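You operate a simulated robot arm through the tools that you are given. There is no shell and no other tool. Be economical: measure what you need, move in short steps, check, and stop when the job is done.

You run a simulated two-armed robot. Do the job below in one go: nothing can be reset, and whatever is moved stays where it is left.

## Task
Take the yellow tube from the low ledge of the cone winder and put it on the steel shelf below the switch box. Take the yellow cloth and leave it on the grey plate. Turn the tension knob 24 to 2. Take the long green tube on the grey-top table and put it away on the top of the green stand. Do these in any order. Set down upright: long green tube.

Only the result counts: the job must be done as asked and must still hold three seconds after the hand-in. Knocking over, shifting, dropping, spilling or breaking anything else fails it. Flat cloth is picked up by pressing the open fingertips on it (5 to 10 N) and closing them slowly along it; thin cloth reads only 2 to 8 mm in the jaws.

## Robot
Two 7-joint arms with two-finger grippers on one trunk, on a base that drives. Base frame: it is fixed to the floor where the robot stands at the start and does not move with it; the origin is under the middle of the robot, x ahead of it, y to its left, z up. Readings come in m, rad, newtons and seconds.
The left shoulder is at the start at [0.06, 0.123, 0.945], the right one opposite. With the tool pointing down near the work surface each hand reaches from about 0.1 to 0.7 m from the robot's upright axis, wherever it stands, measured 20 degrees to its own side. Places, roughly: grey plate (15x15x1 cm) [-1.3, 0.2, 1]; long green tube (7x7x21 cm) [-1.7, -9.5, 1]; steel shelf below the switch box (21x48 cm) [0.7, -1.7, 0.96]; tension knob 24 [-5.1, -4.6, 0.6]; top of the green stand [-5.3, -5.8, 0.8]; yellow cloth (7x7x3 cm) [-2.7, -2.3, 1]; yellow tube (17x5x5 cm) [0.5, -0.2, 0.5]. Payload 1.47 kg a hand.
The tool frame of a hand sits at the grasp point between the pads (the TCP): z along the fingers, y along the line on which they close. The tips reach 0.016 m beyond it. Largest opening 0.087 m; the body of the gripper starts 0.055 m behind the TCP.
Orientation is told as [roll, pitch, yaw] about the base's x, y, z axes, in that order, counted from this pose: with the fingers straight down and closing along the base's y, the tool's x points along the base's -x, its y along +y and its z along -z.

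## Interface
- The arms move only by the tool jog_arm. It takes "left_deltas", "right_deltas" or both (then of equal length, played together; a hand with none holds still); each is a list that holds one entry, the list of rows, each a list of 7 numbers: the shift along the tool's x, y, z in m, then the turn, a rotation vector about the tool's x, y, z in rad, then the closure, from 0 (fully open) to 1 (shut). In form: [[[x, y, z, wx, wy, wz, grip], ...]]. A call has 1 to 10 rows; each row is the pose to reach, as a shift and turn from the pose commanded when the call began, along the tool's axes at that moment. Each row takes 0.2 s and may step no farther than 0.05 m and 0.15 rad from the row before; otherwise, or with a gripper value out of range, the whole call is refused. Where a pose cannot be reached the arm comes as near as it can. A force on the tool above 40 N (or 10 N above the force at the start of the call, whichever is more), or a blocked arm, ends the call early, and 0.2 s more pass. Each finger travels about 0.153 m/s and halts on what it meets, pressing with about 28 N; the grip force reading is that of the motor and also rises with nothing between the fingers. The clock runs only during rows and for 0.2 s after the last one: add rows that repeat a pose to give the fingers time. The reply holds the time, the measured pose of the TCP, the force on the tool along the base axes, the opening and the grip force, in the units named above and with some noise, with the torque about the TCP (base axes, N m) and any sound that the robot's microphone picked up.
- Cameras (640 x 400 px; columns grow to the right, rows downward): "scene" is now at [0.0688, -0.0179, 1.4797]; the picture's right is [-0.28, -0.96, 0.00], its down [-0.86, 0.25, -0.44] and it looks along [0.42, -0.12, -0.90] (base axes); focal length 264 px, centre (320, 200). "left" rides on the left gripper at [0.073, -0.012, -0.09] in its tool frame; the picture's right is [0.16, 0.99, 0.00], its down [-0.72, 0.12, -0.68] and it looks along [-0.67, 0.11, 0.73] (tool axes); focal length 247 px, centre (320, 200). "right" rides on the right gripper at [0.073, 0.012, -0.09] in its tool frame; the picture's right is [-0.16, 0.99, 0.00], its down [-0.72, -0.12, -0.68] and it looks along [-0.67, -0.11, 0.73] (tool axes); focal length 247 px, centre (320, 200). There is no depth. A picture from a camera that has moved, and an enlarged one, comes with that camera's place and axes in the base frame and with its lens.
- grab_frame(camera): a new picture of that camera. The clock stands still meanwhile.
- slide_trunk(by): slides the trunk up (or, below 0, down) by that many m; the arms and the scene camera ride with it, the base frame stays. It gives what a move gives, with no picture.
- roll_base(legs): drives the robot by 1 to 6 legs, each [ahead, left, turn to the left] in m, m and rad, along the robot's own axes; the way and the turn of a leg run together, so that a leg with both is an arc; at most 1.5 m and 3.142 rad a leg. The arms and the cameras ride along, it lands a little off, and it stops where it bumps. It gives what a move gives.
- aim_head(pan, tilt): turns the head with the scene camera to pan (to the left, within 2.094 rad either way) and tilt (down, from -0.506 to 1.204), counted from straight ahead of the robot. It gives what a move gives.
- close_up(camera, box): a new picture of the part [left, top, right, bottom] of that camera's present view, enlarged. The clock stands still meanwhile.
- sign_off(): hands the job in; it is judged then, once.

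Work in short steps. Places have to be worked out from the pictures, the camera data and where the tool is seen: move nearer, look again, correct. Check each grasp and each placing, and mend what went wrong. You have 165 turns and 130 pictures in all, those below and enlarged ones among them. Open the grippers and draw the arms clear of the work before you hand the job in, unless the task says otherwise; then end with one line.

The tools are called as name(argument=value, ...) on one line, values as JSON. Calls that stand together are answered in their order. jog_arm: Moves the arms, as the interface text tells. Its arguments: {"type":"object","properties":{"left_deltas":{"type":"array"},"right_deltas":{"type":"array"}},"required":[]} The other tools are called the same way: slide_trunk (by) slides the trunk up or down; roll_base (legs) drives the base; aim_head (pan, tilt) turns the head that bears the scene camera; grab_frame (camera) takes a picture; close_up (camera, box) takes an enlarged picture of a part of a camera's view; sign_off () hands the job in.

At the start:

```text
time: 0.0
left_position: [0.4656, -0.0146, 0.7893]
left_tool_rot: [0.001, 0.001, 0.0]
left_contact_force: [0.2, 0.7, -0.2]
left_moment: [0.02, 0.01, 0.02]
left_opening: 0.0867
left_gripper_force: 0.0
right_position: [0.3478, -0.3072, 0.7375]
right_tool_rot: [0.0, 0.0, 0.0]
right_contact_force: [-0.1, -0.5, -0.2]
right_moment: [0.04, -0.04, 0.03]
right_opening: 0.0872
right_gripper_force: 0.1
trunk travel left (down, up): [-0.1, 0.13]
robot x, y, heading: [0.001, -0.0022, 0.001]
head pan, tilt: [-0.281, 1.121]
```

scene: 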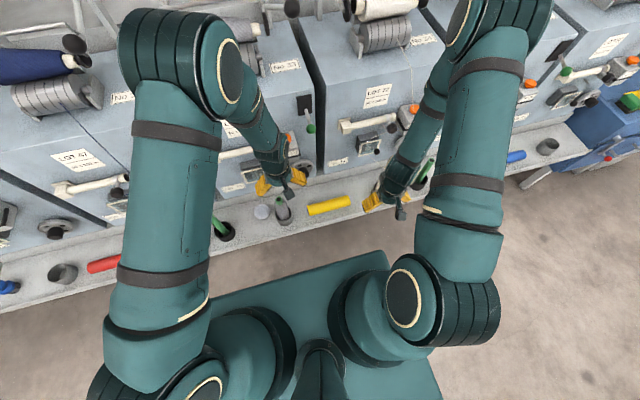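
right: 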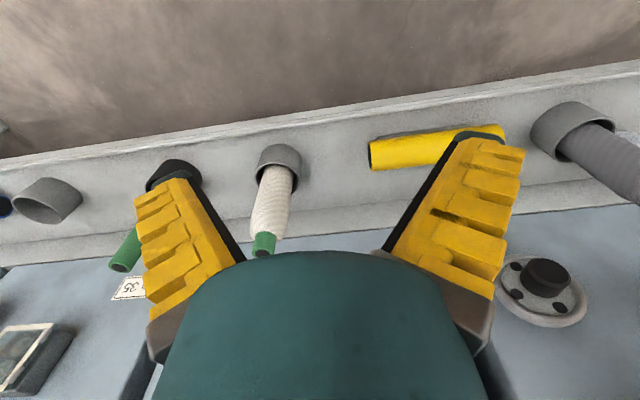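
left: 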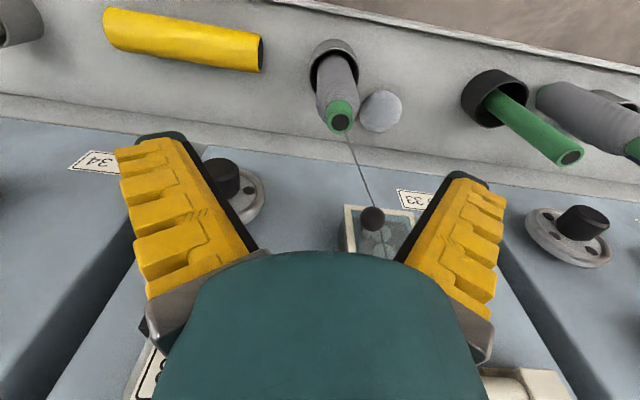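

I put the yellow tube near (0.49, -0.18, 0.5), lying along y. I'll move the left hand aside and bring the right hand above the tube while turning it to close along x.

jog_arm(left_deltas=[[[0.02, 0.02, -0.01, 0, 0, 0, 0], [0.04, 0.04, -0.02, 0, 0, 0, 0], [0.06, 0.06, -0.03, 0, 0, 0, 0], [0.08, 0.08, -0.04, 0, 0, 0, 0], [0.1, 0.1, -0.05, 0, 0, 0, 0], [0.12, 0.12, -0.06, 0, 0, 0, 0], [0.12, 0.14, -0.06, 0, 0, 0, 0], [0.12, 0.16, -0.06, 0, 0, 0, 0], [0.12, 0.16, -0.06, 0, 0, 0, 0], [0.12, 0.16, -0.06, 0, 0, 0, 0]]], right_deltas=[[[0, 0, 0, 0, 0, -0.15, 0], [0, 0, 0, 0, 0, -0.3, 0], [0, 0.01, 0, 0, 0, -0.45, 0], [0, 0.03, 0, 0, 0, -0.6, 0], [-0.02, 0.05, 0, 0, 0, -0.75, 0], [-0.04, 0.07, 0, 0, 0, -0.9, 0], [-0.06, 0.09, 0, 0, 0, -1.05, 0], [-0.08, 0.11, 0, 0, 0, -1.2, 0], [-0.11, 0.125, 0, 0, 0, -1.35, 0], [-0.14, 0.127, 0, 0, 0, -1.5, 0]]])

grab_frame(camera="right")

grab_frame(camera="scene")

```text
time: 2.2
left_position: [0.3449, 0.147, 0.8499]
left_tool_rot: [-0.001, 0.001, 0.0]
left_contact_force: [0.3, -0.2, -0.1]
left_moment: [0.02, 0.03, 0.02]
left_opening: 0.0869
left_gripper_force: 0.0
right_position: [0.4893, -0.1798, 0.7385]
right_tool_rot: [-0.001, 0.001, 1.503]
right_contact_force: [0.1, 0.1, 0.3]
right_moment: [0.01, 0.0, 0.02]
right_opening: 0.087
right_gripper_force: 0.2
trunk travel left (down, up): [-0.1, 0.13]
robot x, y, heading: [-0.0025, -0.0023, 0.0]
head pan, tilt: [-0.281, 1.121]
```

```text
126 pictures are left
camera right: at [0.4732, -0.2523, 0.8276], right [-0.97, 0.22, 0.0], down [0.17, 0.71, 0.68], along [0.15, 0.66, -0.73], focal length 247 px, centre (320, 200)
```

right: 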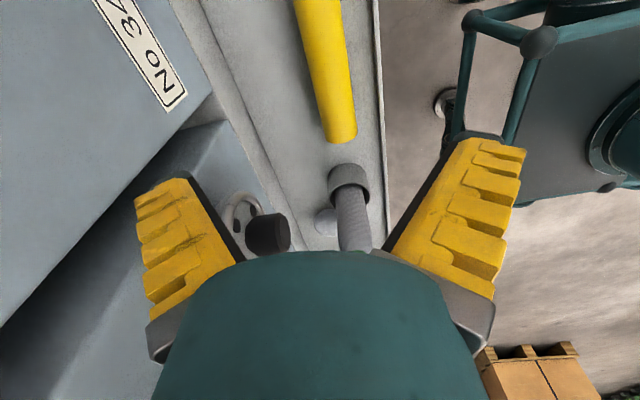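

```text
125 pictures are left
camera scene: at [0.069, -0.0181, 1.4797], right [-0.28, -0.96, 0.0], down [-0.86, 0.25, -0.44], along [0.42, -0.12, -0.9], focal length 264 px, centre (320, 200)
```

scene: 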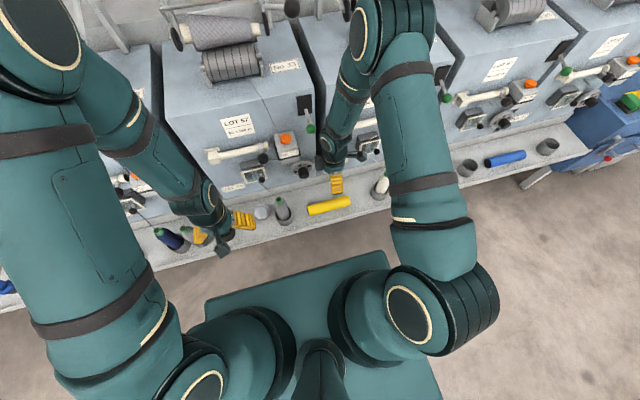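

The right camera shows the tube axis at x≈0.48, with y from about -0.08 to -0.25. I'll lower the hand to z≈0.58, make small corrections and look again.

jog_arm(right_deltas=[[[-0.004, 0.004, 0.03, 0, 0, -0.036, 0], [-0.011, 0.01, 0.06, 0, 0, -0.036, 0], [-0.011, 0.01, 0.09, 0, 0, -0.036, 0], [-0.011, 0.01, 0.12, 0, 0, -0.036, 0], [-0.011, 0.01, 0.15, 0, 0, -0.036, 0], [-0.011, 0.01, 0.15, 0, 0, -0.036, 0]]])

grab_frame(camera="right")

```text
time: 3.6
left_position: [0.3443, 0.1471, 0.8494]
left_tool_rot: [0.0, 0.0, -0.001]
left_contact_force: [0.2, 0.0, 0.6]
left_moment: [0.02, -0.03, -0.04]
left_opening: 0.087
left_gripper_force: 0.0
right_position: [0.4799, -0.1677, 0.5863]
right_tool_rot: [0.001, 0.001, 1.535]
right_contact_force: [0.3, -0.2, -0.2]
right_moment: [0.03, 0.05, -0.04]
right_opening: 0.0871
right_gripper_force: 0.1
trunk travel left (down, up): [-0.1, 0.13]
robot x, y, heading: [-0.0005, -0.001, -0.0]
head pan, tilt: [-0.281, 1.121]
```

```text
124 pictures are left
camera right: at [0.4668, -0.2411, 0.6757], right [-0.98, 0.19, 0.0], down [0.14, 0.72, 0.68], along [0.13, 0.67, -0.73], focal length 247 px, centre (320, 200)
```

right: 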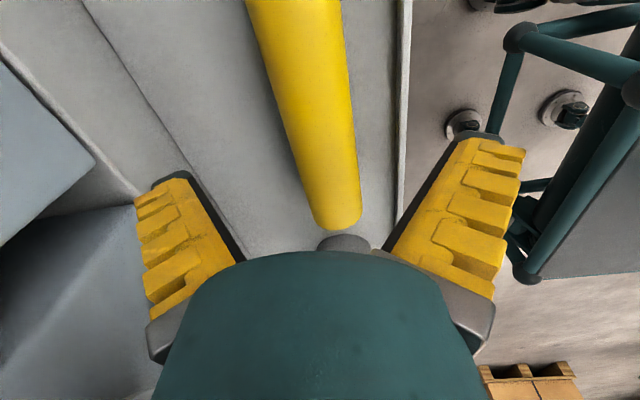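

The tube is centred between the fingers. I'll descend about 0.088 m and close.

jog_arm(right_deltas=[[[0, 0, 0.03, 0, 0, -0.03, 0], [0, 0, 0.06, 0, 0, -0.03, 0], [0, 0, 0.08, 0, 0, -0.03, 0], [0, 0, 0.088, 0, 0, -0.03, 0], [0, 0, 0.088, 0, 0, -0.03, 0.3], [0, 0, 0.088, 0, 0, -0.03, 0.7], [0, 0, 0.088, 0, 0, -0.03, 0.8], [0, 0, 0.088, 0, 0, -0.03, 0.8]]])

grab_frame(camera="right")

```text
time: 4.4
left_position: [0.3449, 0.147, 0.8491]
left_tool_rot: [0.001, -0.001, -0.003]
left_contact_force: [-0.9, 0.4, -0.7]
left_moment: [0.02, 0.04, -0.02]
left_opening: 0.0872
left_gripper_force: 0.0
right_position: [0.4811, -0.168, 0.5144]
right_tool_rot: [0.0, 0.004, 1.563]
right_contact_force: [-3.7, 0.4, 14.6]
right_moment: [0.05, 0.86, 0.1]
right_opening: 0.0868
right_gripper_force: 0.0
trunk travel left (down, up): [-0.1, 0.13]
robot x, y, heading: [-0.0019, -0.0024, -0.002]
head pan, tilt: [-0.281, 1.121]
stopped in row 4 (right hand): the force on the tool passed its limit at 69 N (the readings are from after the stop); the commanded pose is now the measured one
```

```text
123 pictures are left
camera right: at [0.4698, -0.2413, 0.6036], right [-0.99, 0.16, 0.0], down [0.12, 0.73, 0.68], along [0.11, 0.67, -0.74], focal length 247 px, centre (320, 200)
```

right: 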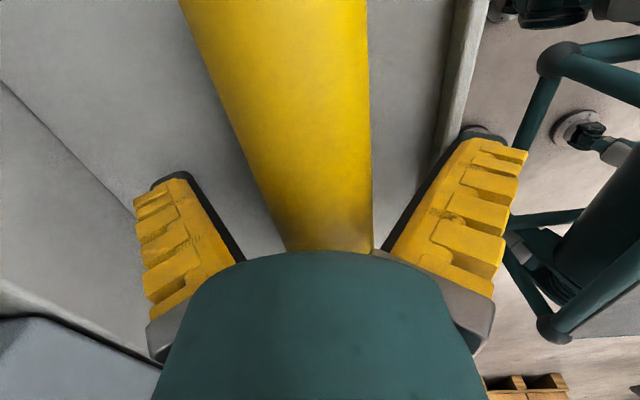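

The robot-side finger landed on the ledge rim (x≈0.42–0.43, z≈0.498). I'll lift a little, shift +x by 7 mm with the fingers slightly closed, then descend and grip.

jog_arm(right_deltas=[[[0, 0, -0.012, 0, 0, 0, 0.1], [0, -0.007, -0.012, 0, 0, 0, 0.17], [0, -0.007, -0.005, 0, 0, 0, 0.17], [0, -0.007, 0.01, 0, 0, 0, 0.17], [0, -0.007, 0.016, 0, 0, 0, 0.17], [0, -0.007, 0.016, 0, 0, 0, 0.4], [0, -0.007, 0.016, 0, 0, 0, 0.7], [0, -0.007, 0.016, 0, 0, 0, 0.8], [0, -0.007, 0.016, 0, 0, 0, 0.8]]])

```text
time: 5.5
left_position: [0.3441, 0.147, 0.8505]
left_tool_rot: [-0.001, 0.0, -0.001]
left_contact_force: [-0.2, -0.4, 0.4]
left_moment: [0.0, -0.02, -0.04]
left_opening: 0.087
left_gripper_force: 0.0
right_position: [0.4954, -0.1687, 0.5057]
right_tool_rot: [-0.011, 0.003, 1.564]
right_contact_force: [-4.2, 2.1, 17.5]
right_moment: [-0.07, 0.74, -0.07]
right_opening: 0.0839
right_gripper_force: 8.7
trunk travel left (down, up): [-0.1, 0.13]
robot x, y, heading: [-0.0028, 0.0019, -0.002]
head pan, tilt: [-0.281, 1.121]
stopped in row 5 (right hand): the force on the tool passed its limit at 46 N (the readings are from after the stop); the commanded pose is now the measured one
```

The opening barely changed and the hand was pushed to x≈0.495. I'll look before doing anything else.

grab_frame(camera="right")

grab_frame(camera="left")

```text
122 pictures are left
camera right: at [0.4832, -0.2417, 0.595], right [-0.99, 0.17, -0.01], down [0.11, 0.73, 0.68], along [0.12, 0.67, -0.73], focal length 247 px, centre (320, 200)
```

right: 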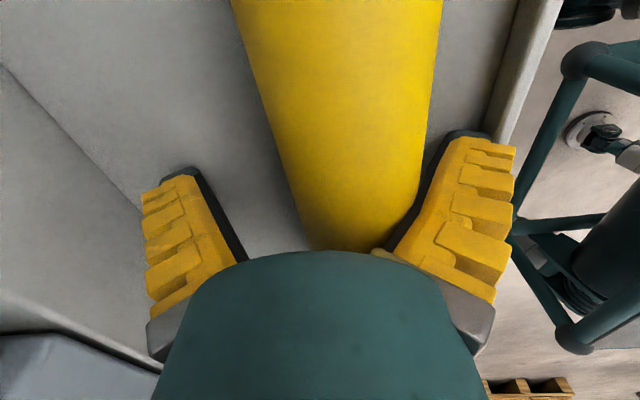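

```text
121 pictures are left
camera left: at [0.2723, 0.1356, 0.9404], right [-0.16, 0.99, 0.0], down [0.72, 0.12, 0.68], along [0.67, 0.11, -0.73], focal length 247 px, centre (320, 200)
```

left: 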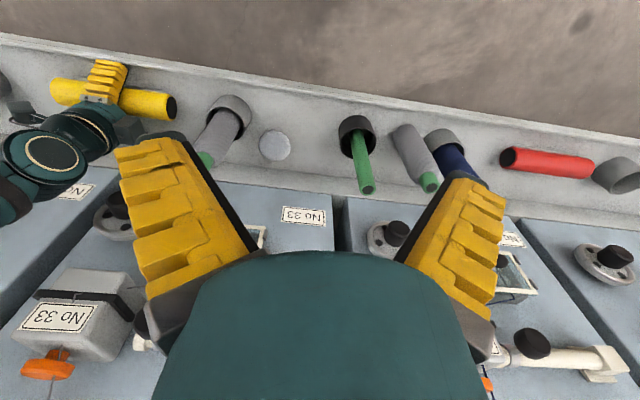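

The geometry isn't clear yet, so I'll lift 3 cm with the fingers reopened and take an enlarged left-camera view of the ledge from the side.

jog_arm(right_deltas=[[[0, 0, -0.02, 0, 0, 0, 0], [0, 0, -0.04, 0, 0, 0, 0.0], [0, 0, -0.04, 0, 0, 0, 0.17], [0, 0, -0.04, 0, 0, 0, 0.17]]])

close_up(camera="left", box=[0, 20, 240, 170])

grab_frame(camera="right")

```text
time: 6.5
left_position: [0.3455, 0.1472, 0.8498]
left_tool_rot: [-0.002, 0.0, 0.0]
left_contact_force: [0.3, -0.4, -0.5]
left_moment: [0.01, -0.01, 0.0]
left_opening: 0.0869
left_gripper_force: 0.1
right_position: [0.4951, -0.169, 0.5446]
right_tool_rot: [-0.011, 0.003, 1.565]
right_contact_force: [-0.9, 0.5, 0.3]
right_moment: [0.01, 0.0, 0.0]
right_opening: 0.0755
right_gripper_force: 2.3
trunk travel left (down, up): [-0.1, 0.13]
robot x, y, heading: [0.0031, -0.0007, 0.001]
head pan, tilt: [-0.281, 1.121]
```

```text
2.67 times, centred on (120, 95) of left
camera zoom: at [0.273, 0.1355, 0.9401], right [-0.16, 0.99, 0.0], down [0.72, 0.12, 0.68], along [0.67, 0.11, -0.73], focal length 659 px, centre (853, 480)
```

zoom: 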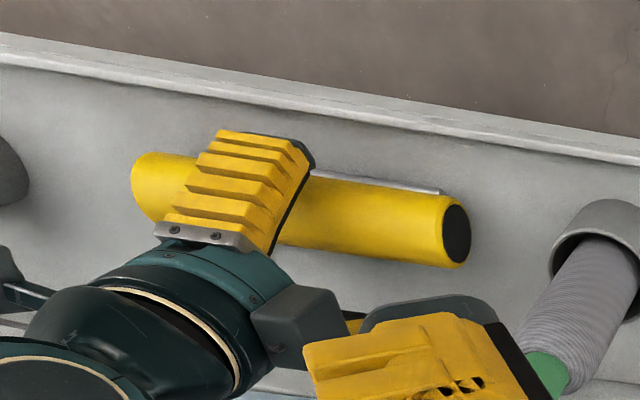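

```text
119 pictures are left
camera right: at [0.4824, -0.2417, 0.6343], right [-0.99, 0.16, -0.01], down [0.11, 0.73, 0.68], along [0.12, 0.67, -0.73], focal length 247 px, centre (320, 200)
```

right: 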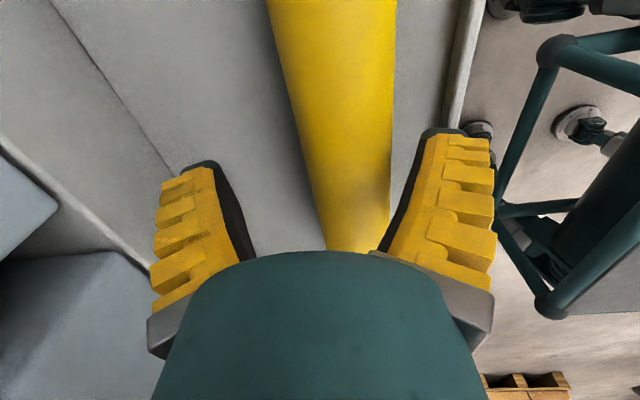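

There is a low metal rail beside the tube, which the fingertip landed on (top ≈0.49). I'll recentre on x≈0.482 with a narrower opening, stop with the tips just above the rail (TCP z≈0.511) and close.

jog_arm(right_deltas=[[[0, 0.007, 0, 0, 0, 0, 0.2], [0, 0.013, 0, 0, 0, 0, 0.22], [0, 0.013, 0.012, 0, 0, 0, 0.22], [0, 0.013, 0.025, 0, 0, 0, 0.22], [0, 0.013, 0.034, 0, 0, 0, 0.22], [0, 0.013, 0.034, 0, 0, 0, 0.5], [0, 0.013, 0.034, 0, 0, 0, 0.7], [0, 0.013, 0.034, 0, 0, 0, 0.8], [0, 0.013, 0.034, 0, 0, 0, 0.8]]])

```text
time: 8.0
left_position: [0.3428, 0.1471, 0.8513]
left_tool_rot: [-0.001, -0.001, -0.003]
left_contact_force: [-0.1, 0.3, 0.0]
left_moment: [-0.05, -0.04, 0.01]
left_opening: 0.0871
left_gripper_force: 0.0
right_position: [0.4803, -0.1677, 0.5138]
right_tool_rot: [-0.009, 0.007, 1.565]
right_contact_force: [-14.5, 0.8, 39.7]
right_moment: [0.14, 0.9, -0.07]
right_opening: 0.0529
right_gripper_force: 29.8
trunk travel left (down, up): [-0.1, 0.13]
robot x, y, heading: [0.0024, 0.0035, -0.0]
head pan, tilt: [-0.281, 1.121]
stopped in row 7 (right hand): the force on the tool passed its limit at 53 N (the readings are from after the stop); the commanded pose is now the measured one
```

The tube is held (opening 0.053) while a finger presses on the rail. I'll lift slowly and check.

jog_arm(right_deltas=[[[0, 0, -0.004, 0, 0, 0, 0.8], [0, 0, -0.01, 0, 0, 0, 0.8], [0, 0, -0.03, 0, 0, 0, 0.8], [0, 0, -0.06, 0, 0, 0, 0.8], [0, 0, -0.1, 0, 0, 0, 0.8], [0, 0, -0.14, 0, 0, 0, 0.8], [0, 0, -0.18, 0, 0, 0, 0.8], [0, 0, -0.21, 0, 0, 0, 0.8]]])

grab_frame(camera="right")

aim_head(pan=-1.1, tilt=0.45)

grab_frame(camera="scene")

```text
time: 9.8
left_position: [0.3449, 0.1477, 0.851]
left_tool_rot: [-0.001, 0.0, 0.001]
left_contact_force: [-0.5, 0.4, 0.3]
left_moment: [0.01, -0.01, -0.01]
left_opening: 0.0869
left_gripper_force: 0.0
right_position: [0.4788, -0.1678, 0.722]
right_tool_rot: [-0.01, 0.005, 1.565]
right_contact_force: [-0.6, 0.5, 0.1]
right_moment: [-0.02, -0.01, -0.04]
right_opening: 0.0241
right_gripper_force: 4.3
trunk travel left (down, up): [-0.1, 0.13]
robot x, y, heading: [0.0027, -0.0018, -0.0]
head pan, tilt: [-0.281, 1.121]
```

```text
118 pictures are left
camera right: at [0.4668, -0.2404, 0.8115], right [-0.99, 0.16, -0.01], down [0.11, 0.73, 0.68], along [0.12, 0.67, -0.73], focal length 247 px, centre (320, 200)
```

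right: 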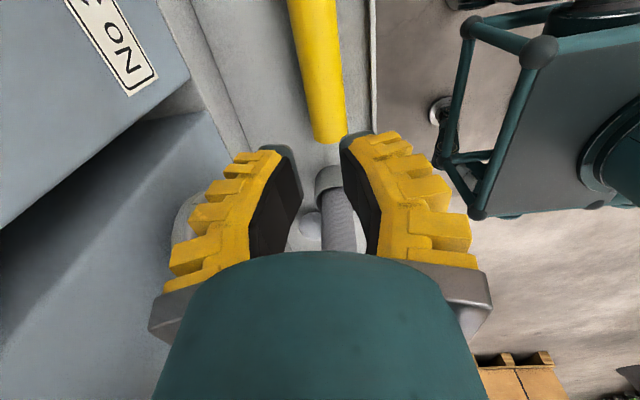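

```text
time: 10.9
left_position: [0.3459, 0.1478, 0.8497]
left_tool_rot: [0.0, -0.001, 0.0]
left_contact_force: [-0.5, 0.8, 0.0]
left_moment: [-0.02, 0.0, 0.01]
left_opening: 0.087
left_gripper_force: 0.0
right_position: [0.4793, -0.1675, 0.7215]
right_tool_rot: [-0.01, 0.003, 1.564]
right_contact_force: [-0.1, 0.4, 0.3]
right_moment: [-0.01, 0.02, 0.01]
right_opening: 0.0238
right_gripper_force: 5.3
trunk travel left (down, up): [-0.1, 0.13]
robot x, y, heading: [0.001, 0.0008, 0.002]
head pan, tilt: [-1.1, 0.45]
```

```text
117 pictures are left
camera scene: at [0.0516, -0.0827, 1.5331], right [-0.89, -0.45, 0.0], down [-0.2, 0.39, -0.9], along [0.41, -0.8, -0.44], focal length 264 px, centre (320, 200)
```

scene: 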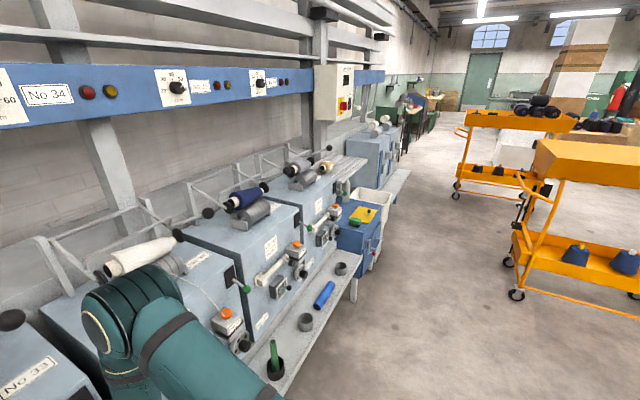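

The tube slipped out of the grip and still lies in place. I need a clearer look at what sits beside it, so I'll take enlarged views from both hand cameras.

close_up(camera="right", box=[240, 0, 400, 150])

close_up(camera="left", box=[30, 50, 200, 150])

```text
2.67 times, centred on (320, 75) of right
camera zoom: at [0.4672, -0.2403, 0.8107], right [-0.99, 0.16, -0.01], down [0.11, 0.73, 0.68], along [0.12, 0.67, -0.73], focal length 659 px, centre (320, 533)
```

zoom: 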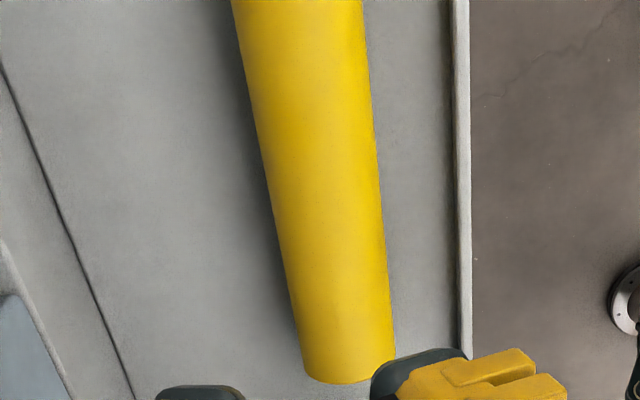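

```text
3.76 times, centred on (115, 100) of left
camera zoom: at [0.273, 0.1354, 0.9401], right [-0.16, 0.99, 0.0], down [0.72, 0.12, 0.68], along [0.67, 0.11, -0.73], focal length 930 px, centre (1092, 576)
```

zoom: 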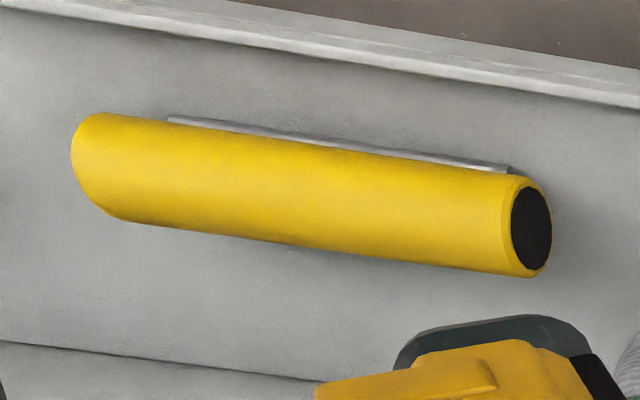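

Working from the apparent tube width, its axis is nearer z≈0.513 and the small rails beside its underside reach ≈0.50, so my tips were clamping on the rails. I'll come down with the tips ending at ≈0.506 and close there.

jog_arm(right_deltas=[[[0, 0, 0.0, 0, 0, 0, 0.2], [0, -0.001, 0.04, 0, 0, 0, 0.2], [0, -0.001, 0.08, 0, 0, 0, 0.2], [0, -0.001, 0.12, 0, 0, 0, 0.2], [0, -0.001, 0.16, 0, 0, 0, 0.2], [0, -0.001, 0.19, 0, 0, 0, 0.2], [0, -0.001, 0.2, 0, 0, 0, 0.2], [0, -0.001, 0.2, 0, 0, 0, 0.35], [0, -0.001, 0.2, 0, 0, 0, 0.45], [0, -0.001, 0.2, 0, 0, 0, 0.6]]])

close_up(camera="left", box=[20, 40, 210, 160])

```text
time: 13.1
left_position: [0.3448, 0.1483, 0.8503]
left_tool_rot: [-0.001, -0.001, 0.001]
left_contact_force: [0.4, -0.3, 0.6]
left_moment: [-0.03, 0.0, -0.02]
left_opening: 0.0869
left_gripper_force: 0.1
right_position: [0.4828, -0.1682, 0.5223]
right_tool_rot: [-0.008, 0.005, 1.563]
right_contact_force: [-7.5, 1.7, 12.1]
right_moment: [0.04, 0.84, 0.06]
right_opening: 0.0371
right_gripper_force: 20.7
trunk travel left (down, up): [-0.1, 0.13]
robot x, y, heading: [-0.0002, 0.0012, -0.002]
head pan, tilt: [-1.1, 0.45]
```

```text
3.33 times, centred on (115, 100) of left
camera zoom: at [0.2731, 0.1354, 0.9401], right [-0.16, 0.99, 0.0], down [0.72, 0.12, 0.68], along [0.67, 0.11, -0.73], focal length 823 px, centre (1003, 533)
```

zoom: 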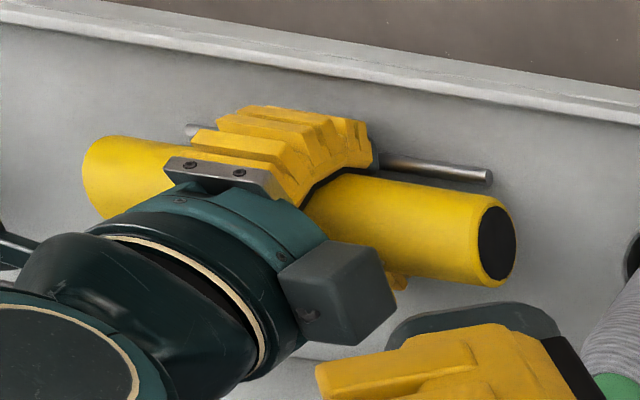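

The opening (0.037) is narrower than the tube, so the tips aren't around its full width. I'll look through the right camera before moving.

grab_frame(camera="right")

aim_head(pan=-0.35, tilt=0.95)

close_up(camera="scene", box=[220, 120, 420, 245])

```text
113 pictures are left
camera right: at [0.4715, -0.2412, 0.6106], right [-0.99, 0.16, -0.01], down [0.11, 0.73, 0.68], along [0.12, 0.67, -0.73], focal length 247 px, centre (320, 200)
```

right: 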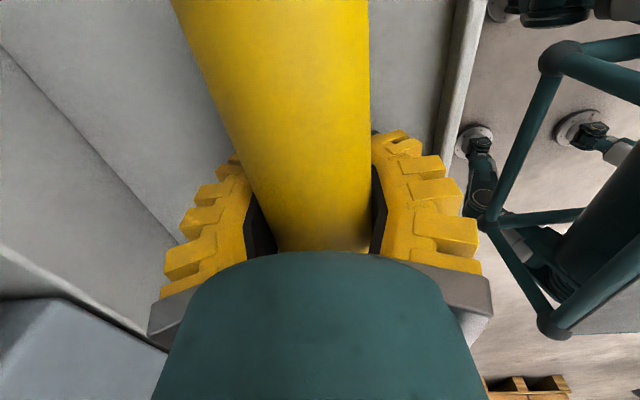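

```text
time: 14.2
left_position: [0.3443, 0.1471, 0.8503]
left_tool_rot: [0.001, 0.001, -0.001]
left_contact_force: [0.3, 0.2, 0.2]
left_moment: [0.01, -0.03, -0.01]
left_opening: 0.0871
left_gripper_force: 0.1
right_position: [0.4821, -0.1685, 0.5226]
right_tool_rot: [-0.012, 0.003, 1.564]
right_contact_force: [-0.8, 0.5, 0.0]
right_moment: [0.0, -0.03, 0.0]
right_opening: 0.0275
right_gripper_force: 27.9
trunk travel left (down, up): [-0.1, 0.13]
robot x, y, heading: [-0.001, -0.0012, 0.003]
head pan, tilt: [-0.351, 0.949]
```

```text
3.20 times, centred on (320, 182) of scene
camera zoom: at [0.0781, -0.0259, 1.4912], right [-0.34, -0.94, 0.0], down [-0.76, 0.28, -0.58], along [0.55, -0.2, -0.81], focal length 846 px, centre (320, 256)
```

zoom: 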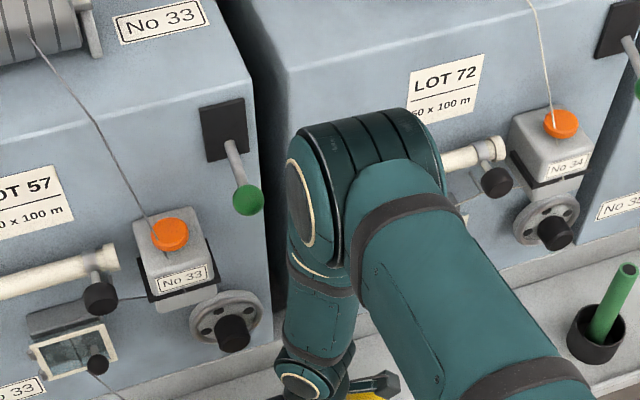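

The contact force is now zero with 28 N of grip at 0.0275 opening. I'll lift gently by 2 cm and see whether the tube comes along.

jog_arm(right_deltas=[[[0, 0, -0.003, 0, 0, 0, 0.9], [0, 0, -0.006, 0, 0, 0, 0.9], [0, 0, -0.01, 0, 0, 0, 0.9], [0, 0, -0.015, 0, 0, 0, 0.9], [0, 0, -0.02, 0, 0, 0, 0.9]]])

grab_frame(camera="right")

close_up(camera="left", box=[20, 40, 210, 160])

```text
time: 15.4
left_position: [0.345, 0.1467, 0.8497]
left_tool_rot: [-0.001, 0.0, 0.0]
left_contact_force: [0.4, 0.4, 0.1]
left_moment: [0.0, 0.04, -0.03]
left_opening: 0.087
left_gripper_force: 0.1
right_position: [0.4828, -0.1688, 0.5414]
right_tool_rot: [-0.01, 0.004, 1.565]
right_contact_force: [0.3, -0.2, 0.0]
right_moment: [0.0, 0.0, -0.01]
right_opening: 0.0273
right_gripper_force: 28.3
trunk travel left (down, up): [-0.1, 0.13]
robot x, y, heading: [0.0017, 0.0017, 0.001]
head pan, tilt: [-0.351, 0.949]
```

```text
111 pictures are left
camera right: at [0.4709, -0.2414, 0.6306], right [-0.99, 0.16, -0.01], down [0.11, 0.73, 0.68], along [0.12, 0.67, -0.73], focal length 247 px, centre (320, 200)
```

right: 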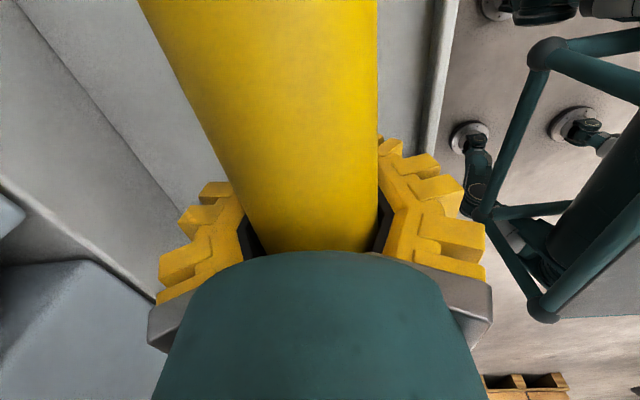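

```text
3.33 times, centred on (115, 100) of left
camera zoom: at [0.273, 0.1354, 0.9401], right [-0.16, 0.99, 0.0], down [0.72, 0.12, 0.68], along [0.67, 0.11, -0.73], focal length 823 px, centre (1003, 533)
```

zoom: 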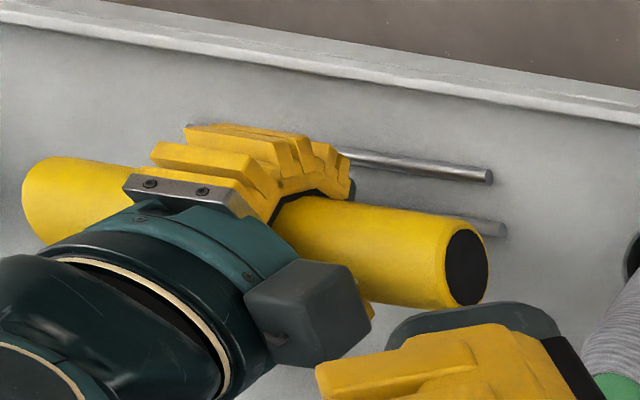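

The tube is off its two support rails and held in the fingers. I'll lift it high, pull it in a little and raise the trunk.

jog_arm(right_deltas=[[[0, 0, -0.03, 0, 0, 0, 0.9], [0, 0, -0.06, 0, 0, 0, 0.9], [0, 0.01, -0.1, 0, 0, 0, 0.9], [0, 0.03, -0.14, 0, 0, 0, 0.9], [0, 0.05, -0.18, 0, 0, 0, 0.9], [0, 0.07, -0.22, 0, 0, 0, 0.9], [0, 0.09, -0.26, 0, 0, 0, 0.9], [0.02, 0.1, -0.3, 0, 0, 0, 0.9], [0.05, 0.1, -0.34, 0, 0, 0, 0.9], [0.08, 0.1, -0.37, 0, 0, 0, 0.9]]])

slide_trunk(by=0.12)

aim_head(pan=-1.2, tilt=0.55)

grab_frame(camera="scene")

grab_frame(camera="right")

```text
time: 17.6
left_position: [0.3452, 0.1465, 0.8513]
left_tool_rot: [-0.001, -0.001, 0.001]
left_contact_force: [0.8, 0.2, -0.3]
left_moment: [0.03, 0.0, 0.01]
left_opening: 0.0872
left_gripper_force: 0.0
right_position: [0.3774, -0.2481, 0.9123]
right_tool_rot: [-0.009, 0.003, 1.564]
right_contact_force: [0.5, -1.2, -0.6]
right_moment: [0.02, -0.01, -0.01]
right_opening: 0.0265
right_gripper_force: 27.8
trunk travel left (down, up): [-0.1, 0.13]
robot x, y, heading: [0.001, 0.0017, 0.003]
head pan, tilt: [-0.351, 0.949]
```

```text
time: 19.1
left_position: [0.3454, 0.1477, 0.9694]
left_tool_rot: [0.0, 0.001, -0.001]
left_contact_force: [0.2, 0.5, -0.5]
left_moment: [-0.01, 0.02, -0.03]
left_opening: 0.0865
left_gripper_force: 0.1
right_position: [0.3777, -0.2468, 1.032]
right_tool_rot: [-0.01, 0.004, 1.564]
right_contact_force: [-0.5, -0.2, -1.1]
right_moment: [0.02, 0.02, 0.02]
right_opening: 0.0268
right_gripper_force: 27.5
trunk travel left (down, up): [-0.22, 0.01]
robot x, y, heading: [-0.0021, 0.0034, 0.002]
head pan, tilt: [-0.351, 0.949]
```

```text
time: 20.3
left_position: [0.3451, 0.1463, 0.9697]
left_tool_rot: [-0.001, 0.002, 0.001]
left_contact_force: [0.1, -0.4, 1.0]
left_moment: [-0.01, 0.02, 0.01]
left_opening: 0.0871
left_gripper_force: 0.0
right_position: [0.3777, -0.2455, 1.0313]
right_tool_rot: [-0.012, 0.004, 1.564]
right_contact_force: [-0.3, -0.7, -0.9]
right_moment: [0.0, -0.04, 0.0]
right_opening: 0.0264
right_gripper_force: 28.5
trunk travel left (down, up): [-0.22, 0.01]
robot x, y, heading: [0.001, 0.0016, -0.001]
head pan, tilt: [-1.201, 0.55]
```

```text
109 pictures are left
camera scene: at [0.0423, -0.0846, 1.6441], right [-0.93, -0.36, 0.0], down [-0.19, 0.49, -0.85], along [0.31, -0.79, -0.52], focal length 264 px, centre (320, 200)
```

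scene: 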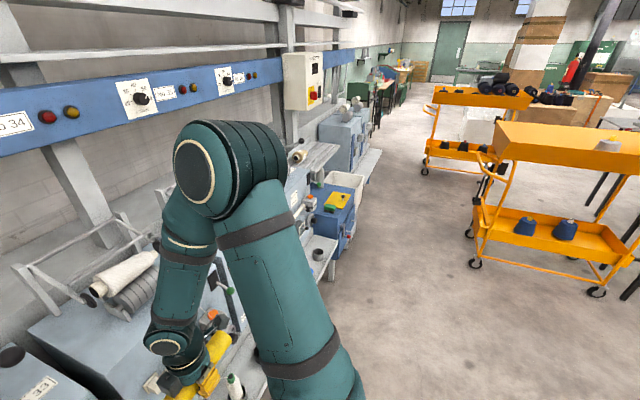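

```text
108 pictures are left
camera right: at [0.3658, -0.3197, 1.121], right [-0.99, 0.16, -0.01], down [0.11, 0.73, 0.68], along [0.12, 0.67, -0.73], focal length 247 px, centre (320, 200)
```

right: 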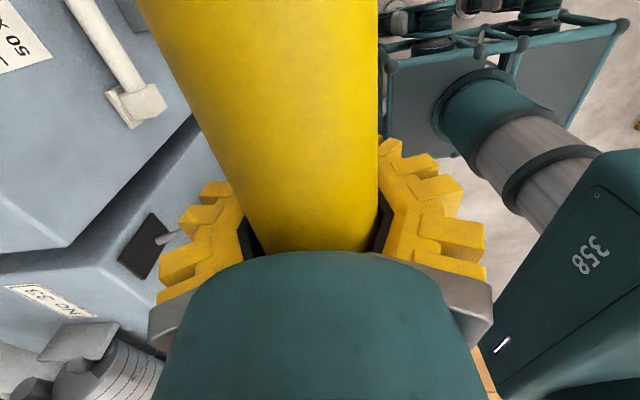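

The tube is held firmly. I'll back off slightly and strafe right toward the switch box, then look again.

roll_base(legs=[[-0.06, 0, 0], [0, -1.3, 0]])

aim_head(pan=-0.35, tilt=0.5)

grab_frame(camera="scene")

```text
time: 32.4
left_position: [0.2777, -1.153, 0.9694]
left_tool_rot: [0.0, -0.001, -0.016]
left_contact_force: [-0.6, 0.6, -0.3]
left_moment: [0.0, 0.0, 0.01]
left_opening: 0.087
left_gripper_force: 0.2
right_position: [0.3051, -1.5461, 1.0323]
right_tool_rot: [-0.01, 0.004, 1.55]
right_contact_force: [-0.6, -0.9, 0.0]
right_moment: [0.0, 0.01, 0.02]
right_opening: 0.0253
right_gripper_force: 28.5
trunk travel left (down, up): [-0.22, 0.01]
robot x, y, heading: [-0.068, -1.2947, -0.016]
head pan, tilt: [-1.201, 0.55]
```

```text
time: 33.6
left_position: [0.2786, -1.1523, 0.9705]
left_tool_rot: [0.0, 0.0, -0.014]
left_contact_force: [0.3, 0.1, -0.3]
left_moment: [0.0, 0.01, 0.03]
left_opening: 0.0868
left_gripper_force: 0.1
right_position: [0.3053, -1.5465, 1.0318]
right_tool_rot: [-0.011, 0.004, 1.552]
right_contact_force: [-0.4, 0.2, -0.9]
right_moment: [0.0, -0.01, 0.02]
right_opening: 0.0252
right_gripper_force: 27.8
trunk travel left (down, up): [-0.22, 0.01]
robot x, y, heading: [-0.0726, -1.2919, -0.016]
head pan, tilt: [-0.351, 0.499]
```

```text
107 pictures are left
camera scene: at [0.0262, -1.3285, 1.6487], right [-0.36, -0.93, 0.0], down [-0.45, 0.17, -0.88], along [0.82, -0.31, -0.48], focal length 264 px, centre (320, 200)
```

scene: 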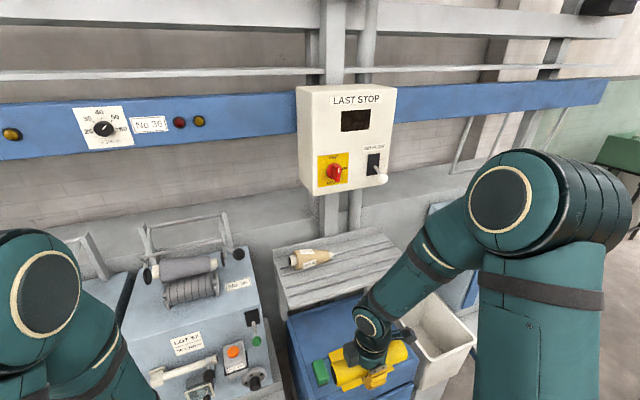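

The shelf spans about x 0.60–0.83, y -1.45 to -1.9, with a tan cone on its left-rear part, so I'll aim at (0.67, -1.75). I'll tuck in the left hand, then strafe and approach.

jog_arm(left_deltas=[[[0.03, 0, 0, 0, 0, 0, 0], [0.06, 0, 0, 0, 0, 0, 0], [0.09, 0, 0, 0, 0, 0, 0], [0.12, 0, 0, 0, 0, 0, 0]]])

roll_base(legs=[[0, -0.25, 0.016], [0.1, 0, 0]])

aim_head(pan=-0.2, tilt=0.75)

grab_frame(camera="scene")

```text
time: 34.6
left_position: [0.2494, -1.1686, 0.9424]
left_tool_rot: [0.001, 0.004, -0.013]
left_contact_force: [-1.0, -0.4, 0.1]
left_moment: [0.04, -0.03, 0.01]
left_opening: 0.087
left_gripper_force: 0.1
left hand out of reach, approached as far as the arm can: row 1, 2, 3, 4
right_position: [0.3059, -1.5475, 1.031]
right_tool_rot: [-0.008, 0.004, 1.55]
right_contact_force: [-0.3, 0.6, -1.6]
right_moment: [0.02, 0.02, -0.03]
right_opening: 0.0252
right_gripper_force: 28.2
trunk travel left (down, up): [-0.22, 0.01]
robot x, y, heading: [-0.0691, -1.2945, -0.01]
head pan, tilt: [-0.351, 0.499]
```

```text
time: 38.1
left_position: [0.3447, -1.4123, 0.9422]
left_tool_rot: [-0.001, 0.005, 0.005]
left_contact_force: [0.1, 0.7, -0.5]
left_moment: [-0.01, 0.03, -0.01]
left_opening: 0.0869
left_gripper_force: 0.0
right_position: [0.4081, -1.7876, 1.0317]
right_tool_rot: [-0.009, 0.003, 1.567]
right_contact_force: [0.5, 0.2, 0.0]
right_moment: [0.0, 0.06, 0.01]
right_opening: 0.0251
right_gripper_force: 27.6
trunk travel left (down, up): [-0.22, 0.01]
robot x, y, heading: [0.0298, -1.5433, 0.003]
head pan, tilt: [-0.351, 0.499]
```

```text
time: 38.9
left_position: [0.3433, -1.4116, 0.9429]
left_tool_rot: [0.0, 0.002, 0.005]
left_contact_force: [-0.3, -0.7, -0.4]
left_moment: [-0.02, 0.01, -0.03]
left_opening: 0.0872
left_gripper_force: 0.1
right_position: [0.4073, -1.7881, 1.0316]
right_tool_rot: [-0.012, 0.003, 1.568]
right_contact_force: [-0.1, 0.8, 0.0]
right_moment: [0.02, -0.02, -0.01]
right_opening: 0.0251
right_gripper_force: 28.2
trunk travel left (down, up): [-0.22, 0.01]
robot x, y, heading: [0.0304, -1.5439, 0.005]
head pan, tilt: [-0.201, 0.75]
```

```text
106 pictures are left
camera scene: at [0.1198, -1.5603, 1.6268], right [-0.2, -0.98, 0.0], down [-0.67, 0.13, -0.73], along [0.72, -0.14, -0.68], focal length 264 px, centre (320, 200)
```

scene: 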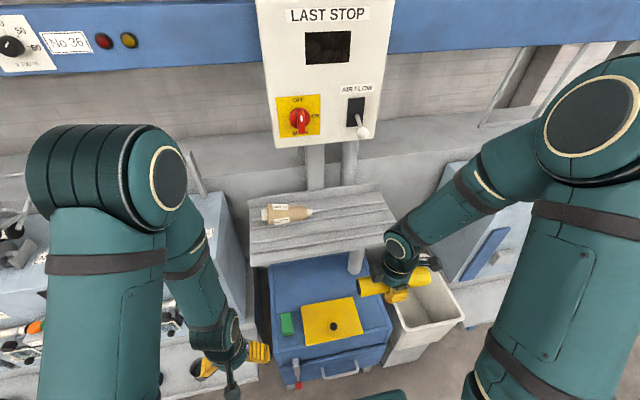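

I measure the shelf at x≈0.61–0.85, y≈-1.44 to -1.93, with the cone at y>-1.65. I'll roll forward 5 cm, reach the tube over (0.68, -1.78) at the present height, and look.

roll_base(legs=[[0.05, 0, 0]])

jog_arm(right_deltas=[[[0, -0.03, 0, 0, 0, 0, 0.9], [0, -0.06, 0, 0, 0, 0, 0.9], [0, -0.09, 0, 0, 0, 0, 0.9], [0, -0.12, 0, 0, 0, 0, 0.9], [0, -0.15, 0, 0, 0, 0, 0.9], [0, -0.18, 0, 0, 0, 0, 0.9], [0, -0.21, 0, 0, 0, 0, 0.9], [0, -0.22, 0, 0, 0, 0, 0.9]]])

grab_frame(camera="right")

grab_frame(camera="scene")

```text
time: 39.8
left_position: [0.3953, -1.41, 0.9423]
left_tool_rot: [0.0, 0.004, 0.005]
left_contact_force: [0.5, -0.2, 0.6]
left_moment: [0.0, 0.0, 0.03]
left_opening: 0.0872
left_gripper_force: 0.0
right_position: [0.4595, -1.7887, 1.031]
right_tool_rot: [-0.009, 0.002, 1.568]
right_contact_force: [-0.1, 0.5, -0.2]
right_moment: [-0.02, 0.01, 0.03]
right_opening: 0.0245
right_gripper_force: 27.9
trunk travel left (down, up): [-0.22, 0.01]
robot x, y, heading: [0.0802, -1.5446, 0.006]
head pan, tilt: [-0.201, 0.75]
```

```text
time: 41.6
left_position: [0.3935, -1.4117, 0.9428]
left_tool_rot: [0.0, 0.001, 0.003]
left_contact_force: [0.2, -0.5, 0.9]
left_moment: [0.01, 0.0, 0.01]
left_opening: 0.0869
left_gripper_force: 0.0
right_position: [0.6778, -1.7884, 1.0332]
right_tool_rot: [-0.01, 0.003, 1.567]
right_contact_force: [-0.9, 0.1, -0.6]
right_moment: [-0.03, -0.01, 0.02]
right_opening: 0.0245
right_gripper_force: 28.2
trunk travel left (down, up): [-0.22, 0.01]
robot x, y, heading: [0.0769, -1.5436, -0.0]
head pan, tilt: [-0.201, 0.75]
```

```text
105 pictures are left
camera right: at [0.6656, -1.8619, 1.1229], right [-0.99, 0.16, -0.01], down [0.11, 0.73, 0.68], along [0.12, 0.67, -0.73], focal length 247 px, centre (320, 200)
```

right: 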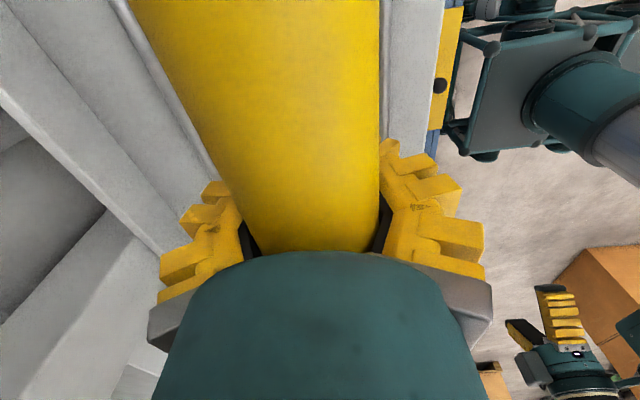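

```text
104 pictures are left
camera scene: at [0.1694, -1.5602, 1.6267], right [-0.2, -0.98, 0.0], down [-0.67, 0.13, -0.73], along [0.72, -0.14, -0.68], focal length 264 px, centre (320, 200)
```

scene: 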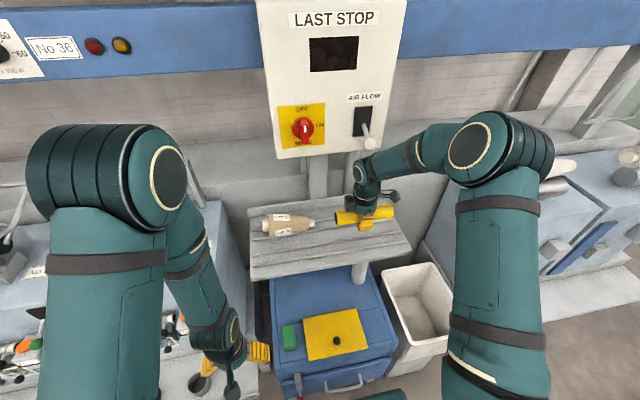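

The tube is over the slatted shelf. I'll lower it in small steps until contact.

jog_arm(right_deltas=[[[0, 0, 0.015, 0, 0, 0, 0.9], [0, 0, 0.03, 0, 0, 0, 0.9], [0, 0, 0.04, 0, 0, 0, 0.9], [0, 0, 0.045, 0, 0, 0, 0.9], [0, 0, 0.049, 0, 0, 0, 0.9], [0, 0, 0.052, 0, 0, 0, 0.9], [0, 0, 0.055, 0, 0, 0, 0.9]]])

```text
time: 43.2
left_position: [0.394, -1.4114, 0.943]
left_tool_rot: [-0.001, 0.004, 0.003]
left_contact_force: [-0.4, 0.0, -0.4]
left_moment: [0.01, 0.02, 0.01]
left_opening: 0.0868
left_gripper_force: 0.0
right_position: [0.6788, -1.7892, 0.9791]
right_tool_rot: [-0.012, 0.006, 1.568]
right_contact_force: [-0.4, -0.2, -0.6]
right_moment: [-0.01, 0.03, 0.01]
right_opening: 0.0245
right_gripper_force: 28.1
trunk travel left (down, up): [-0.22, 0.01]
robot x, y, heading: [0.0766, -1.5434, 0.003]
head pan, tilt: [-0.201, 0.75]
```

No contact yet, so I'll continue down a few millimetres at a time.

jog_arm(right_deltas=[[[0, 0, 0.003, 0, 0, 0, 0.9], [0, 0, 0.006, 0, 0, 0, 0.9], [0, 0, 0.009, 0, 0, 0, 0.9], [0, 0, 0.012, 0, 0, 0, 0.9]]])

grab_frame(camera="right")

```text
time: 44.2
left_position: [0.3929, -1.4117, 0.9434]
left_tool_rot: [-0.001, 0.003, 0.004]
left_contact_force: [0.1, -0.5, 1.0]
left_moment: [-0.02, -0.02, 0.03]
left_opening: 0.0871
left_gripper_force: 0.0
right_position: [0.677, -1.7898, 0.9654]
right_tool_rot: [-0.009, 0.003, 1.567]
right_contact_force: [-0.5, 0.5, -0.7]
right_moment: [-0.02, -0.01, -0.02]
right_opening: 0.0243
right_gripper_force: 27.9
trunk travel left (down, up): [-0.22, 0.01]
robot x, y, heading: [0.0777, -1.5373, 0.002]
head pan, tilt: [-0.201, 0.75]
```

```text
103 pictures are left
camera right: at [0.666, -1.8624, 1.0561], right [-0.99, 0.16, -0.01], down [0.11, 0.73, 0.68], along [0.12, 0.67, -0.73], focal length 247 px, centre (320, 200)
```

right: 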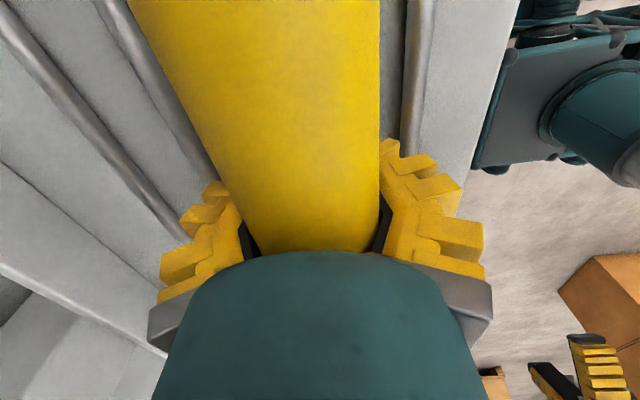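

The shelf carries round rods running along y, which will keep the tube from rolling. I'll keep lowering until something touches.

jog_arm(right_deltas=[[[0, 0, 0.003, 0, 0, 0, 0.9], [0, 0, 0.006, 0, 0, 0, 0.9], [0, 0, 0.009, 0, 0, 0, 0.9], [0, 0, 0.012, 0, 0, 0, 0.9], [0, 0, 0.015, 0, 0, 0, 0.9]]])

```text
time: 45.2
left_position: [0.3923, -1.4119, 0.9445]
left_tool_rot: [0.0, -0.002, 0.001]
left_contact_force: [-0.2, 0.8, -1.0]
left_moment: [-0.02, 0.03, 0.01]
left_opening: 0.087
left_gripper_force: 0.0
right_position: [0.6785, -1.7903, 0.9636]
right_tool_rot: [-0.018, 0.006, 1.566]
right_contact_force: [-11.8, 1.3, 22.8]
right_moment: [0.1, 0.46, 0.06]
right_opening: 0.0245
right_gripper_force: 27.5
trunk travel left (down, up): [-0.22, 0.01]
robot x, y, heading: [0.0771, -1.5431, 0.004]
head pan, tilt: [-0.201, 0.75]
stopped in row 4 (right hand): the force on the tool passed its limit at 44 N (the readings are from after the stop); the commanded pose is now the measured one
```

Contact at TCP z 0.964. I'll relieve it by 3 mm and open slowly so the tube settles on the rods between the fingers.

jog_arm(right_deltas=[[[0, 0, -0.003, 0, 0, 0, 0.7], [0, 0, -0.003, 0, 0, 0, 0.6], [0, 0, -0.003, 0, 0, 0, 0.5], [0, 0, -0.003, 0, 0, 0, 0.4], [0, 0, -0.003, 0, 0, 0, 0.32], [0, 0, -0.003, 0, 0, 0, 0.25], [0, 0, -0.003, 0, 0, 0, 0.25]]])

grab_frame(camera="right")

```text
time: 46.8
left_position: [0.3939, -1.4121, 0.9422]
left_tool_rot: [-0.001, 0.003, 0.001]
left_contact_force: [0.9, -0.2, 0.0]
left_moment: [0.0, 0.03, 0.04]
left_opening: 0.087
left_gripper_force: 0.1
right_position: [0.6837, -1.7896, 0.9639]
right_tool_rot: [-0.023, 0.006, 1.569]
right_contact_force: [27.1, 0.2, 18.5]
right_moment: [0.02, 0.18, 0.24]
right_opening: 0.0543
right_gripper_force: 0.0
trunk travel left (down, up): [-0.22, 0.01]
robot x, y, heading: [0.0781, -1.5455, 0.01]
head pan, tilt: [-0.201, 0.75]
```

```text
102 pictures are left
camera right: at [0.6704, -1.8625, 1.0533], right [-0.99, 0.16, -0.02], down [0.1, 0.73, 0.68], along [0.13, 0.67, -0.73], focal length 247 px, centre (320, 200)
```

right: 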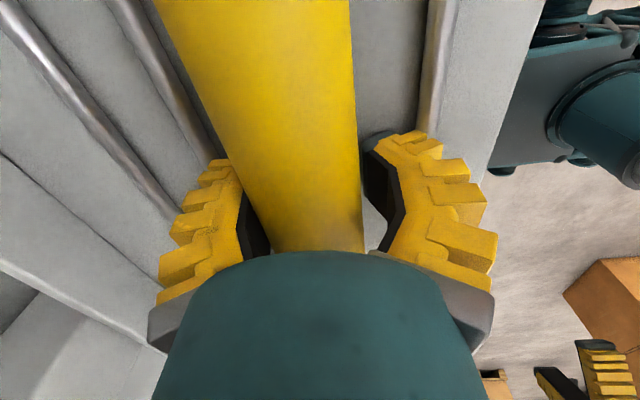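

The tube has settled on the rods and the near finger pushes sideways on a rod. I'll rise to clear it, open further, then lift straight up.

jog_arm(right_deltas=[[[0, 0.004, -0.004, 0, 0, 0, 0.36], [0, 0.005, -0.01, 0, 0, 0, 0.33], [0, 0.003, -0.016, 0, 0, 0, 0.25], [0, 0.0, -0.02, 0, 0, 0, 0.2], [0, -0.003, -0.026, 0, 0, 0, 0.15], [0, -0.004, -0.04, 0, 0, 0, 0.1], [0, -0.004, -0.06, 0, 0, 0, 0.1], [0, -0.004, -0.09, 0, 0, 0, 0.1]]])

grab_frame(camera="right")

```text
time: 48.6
left_position: [0.3939, -1.4118, 0.9417]
left_tool_rot: [0.001, 0.002, 0.002]
left_contact_force: [-0.5, -0.1, 0.7]
left_moment: [-0.01, 0.01, -0.04]
left_opening: 0.087
left_gripper_force: 0.1
right_position: [0.6781, -1.7907, 1.0444]
right_tool_rot: [-0.001, 0.007, 1.57]
right_contact_force: [-0.5, -0.3, -0.5]
right_moment: [0.01, -0.01, 0.02]
right_opening: 0.0803
right_gripper_force: 1.3
trunk travel left (down, up): [-0.22, 0.01]
robot x, y, heading: [0.078, -1.5418, 0.004]
head pan, tilt: [-0.201, 0.75]
```

```text
101 pictures are left
camera right: at [0.6674, -1.8628, 1.1352], right [-0.99, 0.16, 0.0], down [0.12, 0.73, 0.68], along [0.11, 0.67, -0.74], focal length 247 px, centre (320, 200)
```

right: 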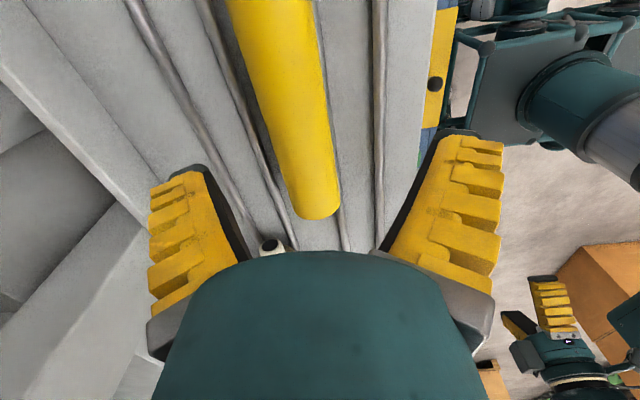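

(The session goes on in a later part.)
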